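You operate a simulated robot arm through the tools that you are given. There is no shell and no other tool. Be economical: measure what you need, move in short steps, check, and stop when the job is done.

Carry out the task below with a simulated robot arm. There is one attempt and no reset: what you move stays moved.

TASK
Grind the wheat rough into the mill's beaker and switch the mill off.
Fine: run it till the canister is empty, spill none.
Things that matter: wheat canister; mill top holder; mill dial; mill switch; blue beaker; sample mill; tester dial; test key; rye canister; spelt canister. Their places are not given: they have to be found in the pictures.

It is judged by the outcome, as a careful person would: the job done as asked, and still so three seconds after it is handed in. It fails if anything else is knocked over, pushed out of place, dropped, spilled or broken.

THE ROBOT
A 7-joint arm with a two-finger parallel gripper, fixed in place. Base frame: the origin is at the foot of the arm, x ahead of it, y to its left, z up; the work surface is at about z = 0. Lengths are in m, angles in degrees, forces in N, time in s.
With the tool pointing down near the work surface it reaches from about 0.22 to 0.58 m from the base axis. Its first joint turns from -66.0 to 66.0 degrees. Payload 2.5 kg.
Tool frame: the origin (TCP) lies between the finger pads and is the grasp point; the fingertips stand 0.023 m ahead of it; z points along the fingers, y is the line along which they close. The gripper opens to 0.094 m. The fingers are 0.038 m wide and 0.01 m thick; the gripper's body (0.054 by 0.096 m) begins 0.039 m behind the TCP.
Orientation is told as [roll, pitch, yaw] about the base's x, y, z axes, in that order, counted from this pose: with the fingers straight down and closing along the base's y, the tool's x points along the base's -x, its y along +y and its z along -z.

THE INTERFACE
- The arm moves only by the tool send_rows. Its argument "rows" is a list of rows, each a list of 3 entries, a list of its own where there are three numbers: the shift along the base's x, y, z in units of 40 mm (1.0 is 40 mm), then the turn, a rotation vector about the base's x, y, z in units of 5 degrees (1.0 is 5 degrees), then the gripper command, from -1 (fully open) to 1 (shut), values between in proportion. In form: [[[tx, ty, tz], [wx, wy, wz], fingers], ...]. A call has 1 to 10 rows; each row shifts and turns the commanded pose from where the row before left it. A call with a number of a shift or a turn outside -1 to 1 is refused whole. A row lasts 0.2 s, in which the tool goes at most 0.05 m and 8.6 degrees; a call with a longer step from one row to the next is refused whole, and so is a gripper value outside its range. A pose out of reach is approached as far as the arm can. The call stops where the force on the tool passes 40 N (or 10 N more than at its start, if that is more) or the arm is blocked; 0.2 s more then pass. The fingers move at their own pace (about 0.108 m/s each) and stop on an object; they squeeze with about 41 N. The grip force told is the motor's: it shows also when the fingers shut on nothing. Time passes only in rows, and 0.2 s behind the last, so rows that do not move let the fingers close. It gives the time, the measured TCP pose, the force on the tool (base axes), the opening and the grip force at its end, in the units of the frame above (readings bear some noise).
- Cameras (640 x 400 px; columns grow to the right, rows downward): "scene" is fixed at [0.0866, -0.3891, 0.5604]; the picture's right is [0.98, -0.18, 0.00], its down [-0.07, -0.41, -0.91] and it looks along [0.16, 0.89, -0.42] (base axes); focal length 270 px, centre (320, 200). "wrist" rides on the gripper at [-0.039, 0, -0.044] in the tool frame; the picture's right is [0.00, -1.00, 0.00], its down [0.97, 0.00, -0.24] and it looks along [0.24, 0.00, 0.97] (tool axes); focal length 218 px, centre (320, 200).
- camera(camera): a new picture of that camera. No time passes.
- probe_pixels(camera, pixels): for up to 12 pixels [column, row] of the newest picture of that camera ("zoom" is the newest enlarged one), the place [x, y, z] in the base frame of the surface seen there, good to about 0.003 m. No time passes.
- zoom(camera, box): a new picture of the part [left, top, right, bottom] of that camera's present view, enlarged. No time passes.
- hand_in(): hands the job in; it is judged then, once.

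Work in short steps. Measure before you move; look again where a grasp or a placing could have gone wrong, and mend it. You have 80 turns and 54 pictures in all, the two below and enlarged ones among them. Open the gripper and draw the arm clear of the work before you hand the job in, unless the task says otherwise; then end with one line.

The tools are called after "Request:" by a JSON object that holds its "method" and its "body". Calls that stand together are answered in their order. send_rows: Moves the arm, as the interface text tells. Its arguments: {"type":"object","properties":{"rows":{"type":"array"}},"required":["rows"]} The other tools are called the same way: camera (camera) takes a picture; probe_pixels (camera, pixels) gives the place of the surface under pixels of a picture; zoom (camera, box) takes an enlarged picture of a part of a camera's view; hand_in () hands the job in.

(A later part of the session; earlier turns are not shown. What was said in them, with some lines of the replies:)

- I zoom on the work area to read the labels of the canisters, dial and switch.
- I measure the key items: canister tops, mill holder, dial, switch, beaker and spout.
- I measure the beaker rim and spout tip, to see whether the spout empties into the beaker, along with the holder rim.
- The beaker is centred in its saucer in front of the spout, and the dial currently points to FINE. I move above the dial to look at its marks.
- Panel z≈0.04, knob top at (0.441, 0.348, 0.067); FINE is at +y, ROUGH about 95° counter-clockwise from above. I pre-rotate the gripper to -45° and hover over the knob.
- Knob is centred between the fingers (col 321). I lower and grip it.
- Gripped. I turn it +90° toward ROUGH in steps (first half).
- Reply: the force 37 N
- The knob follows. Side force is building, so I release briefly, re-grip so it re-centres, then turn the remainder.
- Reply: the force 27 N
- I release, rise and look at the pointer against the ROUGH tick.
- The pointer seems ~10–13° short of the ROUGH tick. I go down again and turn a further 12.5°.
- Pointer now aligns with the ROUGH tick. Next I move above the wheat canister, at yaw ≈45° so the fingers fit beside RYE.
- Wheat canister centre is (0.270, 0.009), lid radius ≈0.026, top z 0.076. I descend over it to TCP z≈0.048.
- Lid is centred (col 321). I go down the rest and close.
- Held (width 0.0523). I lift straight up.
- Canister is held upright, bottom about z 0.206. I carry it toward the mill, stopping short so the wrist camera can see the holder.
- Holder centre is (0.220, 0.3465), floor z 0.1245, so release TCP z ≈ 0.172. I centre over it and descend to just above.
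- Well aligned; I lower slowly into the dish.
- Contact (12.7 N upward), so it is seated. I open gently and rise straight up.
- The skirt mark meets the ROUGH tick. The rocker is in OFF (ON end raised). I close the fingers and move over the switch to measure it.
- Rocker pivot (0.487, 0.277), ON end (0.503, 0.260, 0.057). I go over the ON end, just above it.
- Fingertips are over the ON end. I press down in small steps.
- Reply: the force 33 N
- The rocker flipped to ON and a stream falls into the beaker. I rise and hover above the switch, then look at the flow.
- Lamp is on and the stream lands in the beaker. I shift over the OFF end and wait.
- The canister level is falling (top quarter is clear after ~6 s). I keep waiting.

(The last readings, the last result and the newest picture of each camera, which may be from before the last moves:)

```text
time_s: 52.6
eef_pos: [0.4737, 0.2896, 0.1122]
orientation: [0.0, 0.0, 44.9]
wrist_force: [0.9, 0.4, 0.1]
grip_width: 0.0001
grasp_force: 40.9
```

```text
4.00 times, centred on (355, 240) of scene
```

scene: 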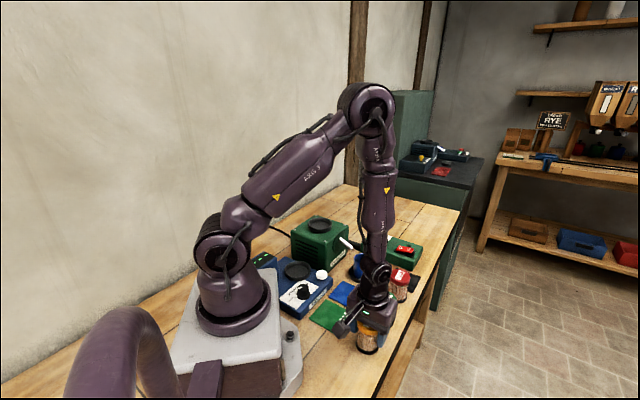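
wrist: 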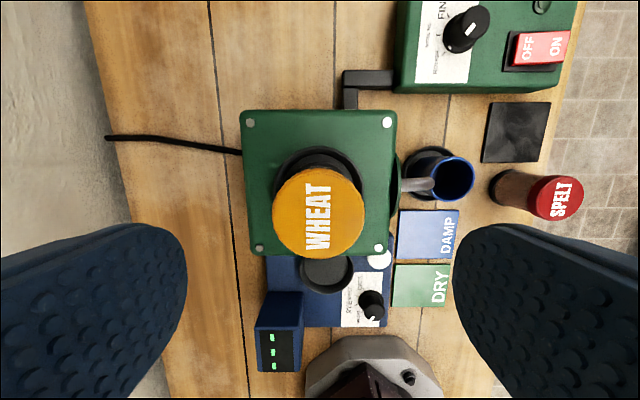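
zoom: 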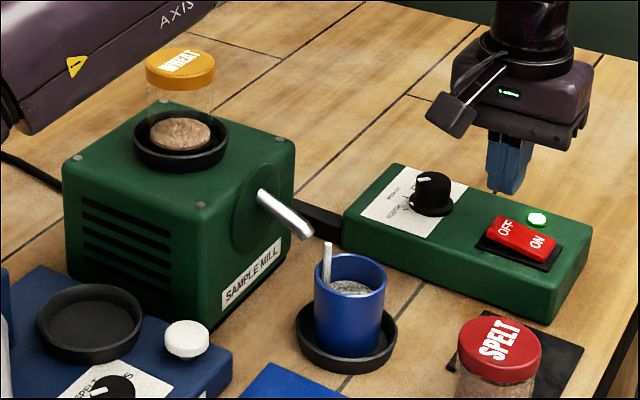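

Nearly empty; the beaker still has headroom. I wait a bit more.

Request:
{"method": "send_rows", "body": {"rows": [[[0, 0, 0], [0, 0, 0], 1], [[0, 0, 0], [0, 0, 0], 1], [[0, 0, 0], [0, 0, 0], 1], [[0, 0, 0], [0, 0, 0], 1], [[0, 0, 0], [0, 0, 0], 1], [[0, 0, 0], [0, 0, 0], 1], [[0, 0, 0], [0, 0, 0], 1], [[0, 0, 0], [0, 0, 0], 1], [[0, 0, 0], [0, 0, 0], 1], [[0, 0, 0], [0, 0, 0], 1]]}}

Request:
{"method": "send_rows", "body": {"rows": [[[0, 0, 0], [0, 0, 0], 1], [[0, 0, 0], [0, 0, 0], 1], [[0, 0, 0], [0, 0, 0], 1], [[0, 0, 0], [0, 0, 0], 1], [[0, 0, 0], [0, 0, 0], 1], [[0, 0, 0], [0, 0, 0], 1], [[0, 0, 0], [0, 0, 0], 1]]}}

Request:
{"method": "zoom", "body": {"camera": "scene", "box": [285, 190, 425, 290]}}

```text
time_s: 54.8
eef_pos: [0.4725, 0.2906, 0.1128]
orientation: [0.0, 0.0, 44.9]
wrist_force: [0.2, -0.5, 0.2]
grip_width: 0.0
grasp_force: 41.1
```

```text
time_s: 56.4
eef_pos: [0.4735, 0.2908, 0.1129]
orientation: [0.0, 0.1, 44.9]
wrist_force: [1.0, 0.0, -0.7]
grip_width: 0.0
grasp_force: 40.8
```

```text
4.00 times, centred on (355, 240) of scene
```

zoom: 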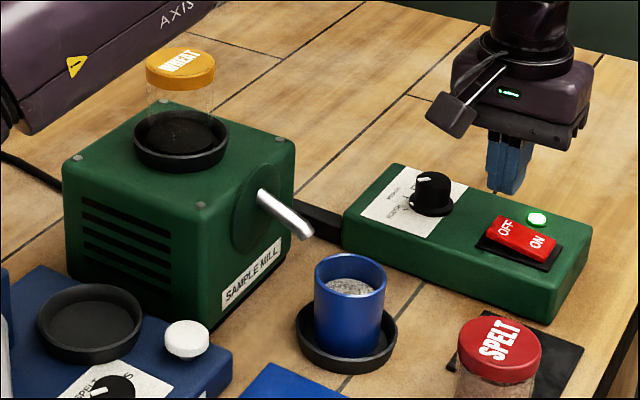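

The canister is empty and the stream has stopped. I press the OFF end the same way.

Request:
{"method": "send_rows", "body": {"rows": [[[0, 0, -0.4], [0, 0, 0], 1], [[0, 0, -0.3], [0, 0, 0], 1], [[0, 0, -0.1], [0, 0, 0], 1], [[0, 0, -0.06], [0, 0, 0], 1], [[0, 0, -0.06], [0, 0, 0], 1], [[0, 0, -0.06], [0, 0, 0], 1], [[0, 0, 0], [0, 0, 0], 1]]}}

Request:
{"method": "zoom", "body": {"camera": "scene", "box": [360, 205, 440, 265]}}

```text
time_s: 58.0
eef_pos: [0.4727, 0.2886, 0.0752]
orientation: [0.0, -0.1, 45.0]
wrist_force: [-13.7, -8.9, 21.4]
grip_width: 0.0
grasp_force: 41.1
```

```text
6.67 times, centred on (400, 235) of scene
```

zoom: 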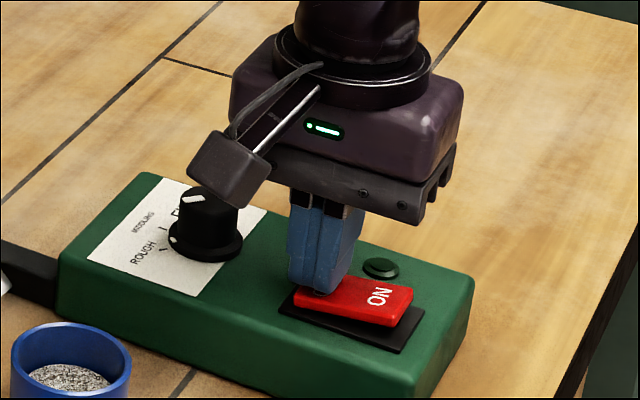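

The lamp is off and the rocker flipped. I rise clear and open the gripper.

Request:
{"method": "send_rows", "body": {"rows": [[[0, 0, 0.5], [0, 0, 0], 1], [[0, 0, 0.8], [0, 0, 0], 1], [[0, 0, 1], [0, 0, 0], 1], [[0, 0, 1], [0, 0, 0], -1], [[0, 0, 1], [0, 0, 0], -1], [[0, 0, 0], [0, 0, 0], -1], [[0, 0, 0], [0, 0, 0], -1]]}}

Request:
{"method": "zoom", "body": {"camera": "scene", "box": [260, 180, 440, 320]}}

Request:
{"method": "camera", "body": {"camera": "wrist"}}

```text
time_s: 59.6
eef_pos: [0.4755, 0.2895, 0.2457]
orientation: [0.0, 0.0, 44.9]
wrist_force: [0.0, -0.1, 0.2]
grip_width: 0.0939
grasp_force: 0.1
```

```text
2.86 times, centred on (350, 250) of scene
```

zoom: 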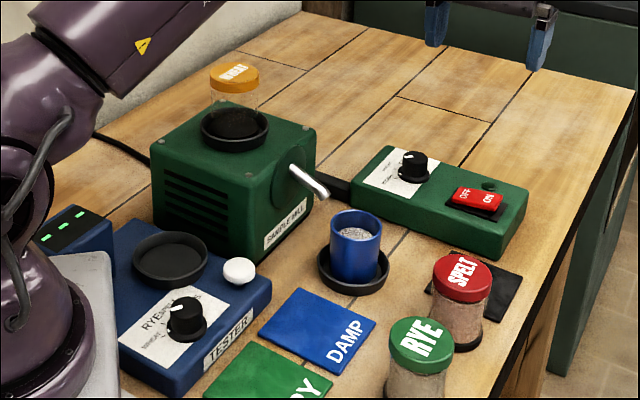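

```text
13 pictures are left
```

wrist: 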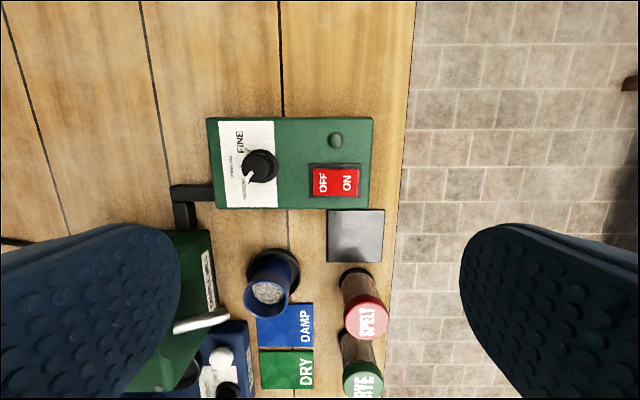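

The mill is off, the canister empty, the meal in the beaker and the dial on ROUGH. Nothing else has moved, and the arm is clear with the gripper open.

Request:
{"method": "hand_in", "body": {}}

```text
The job is handed in.
```

The wheat is ground on ROUGH into the mill's beaker. The canister ran empty with no spill visible, the mill is switched off, and I've handed the job in. The empty canister is still in the mill's top holder.
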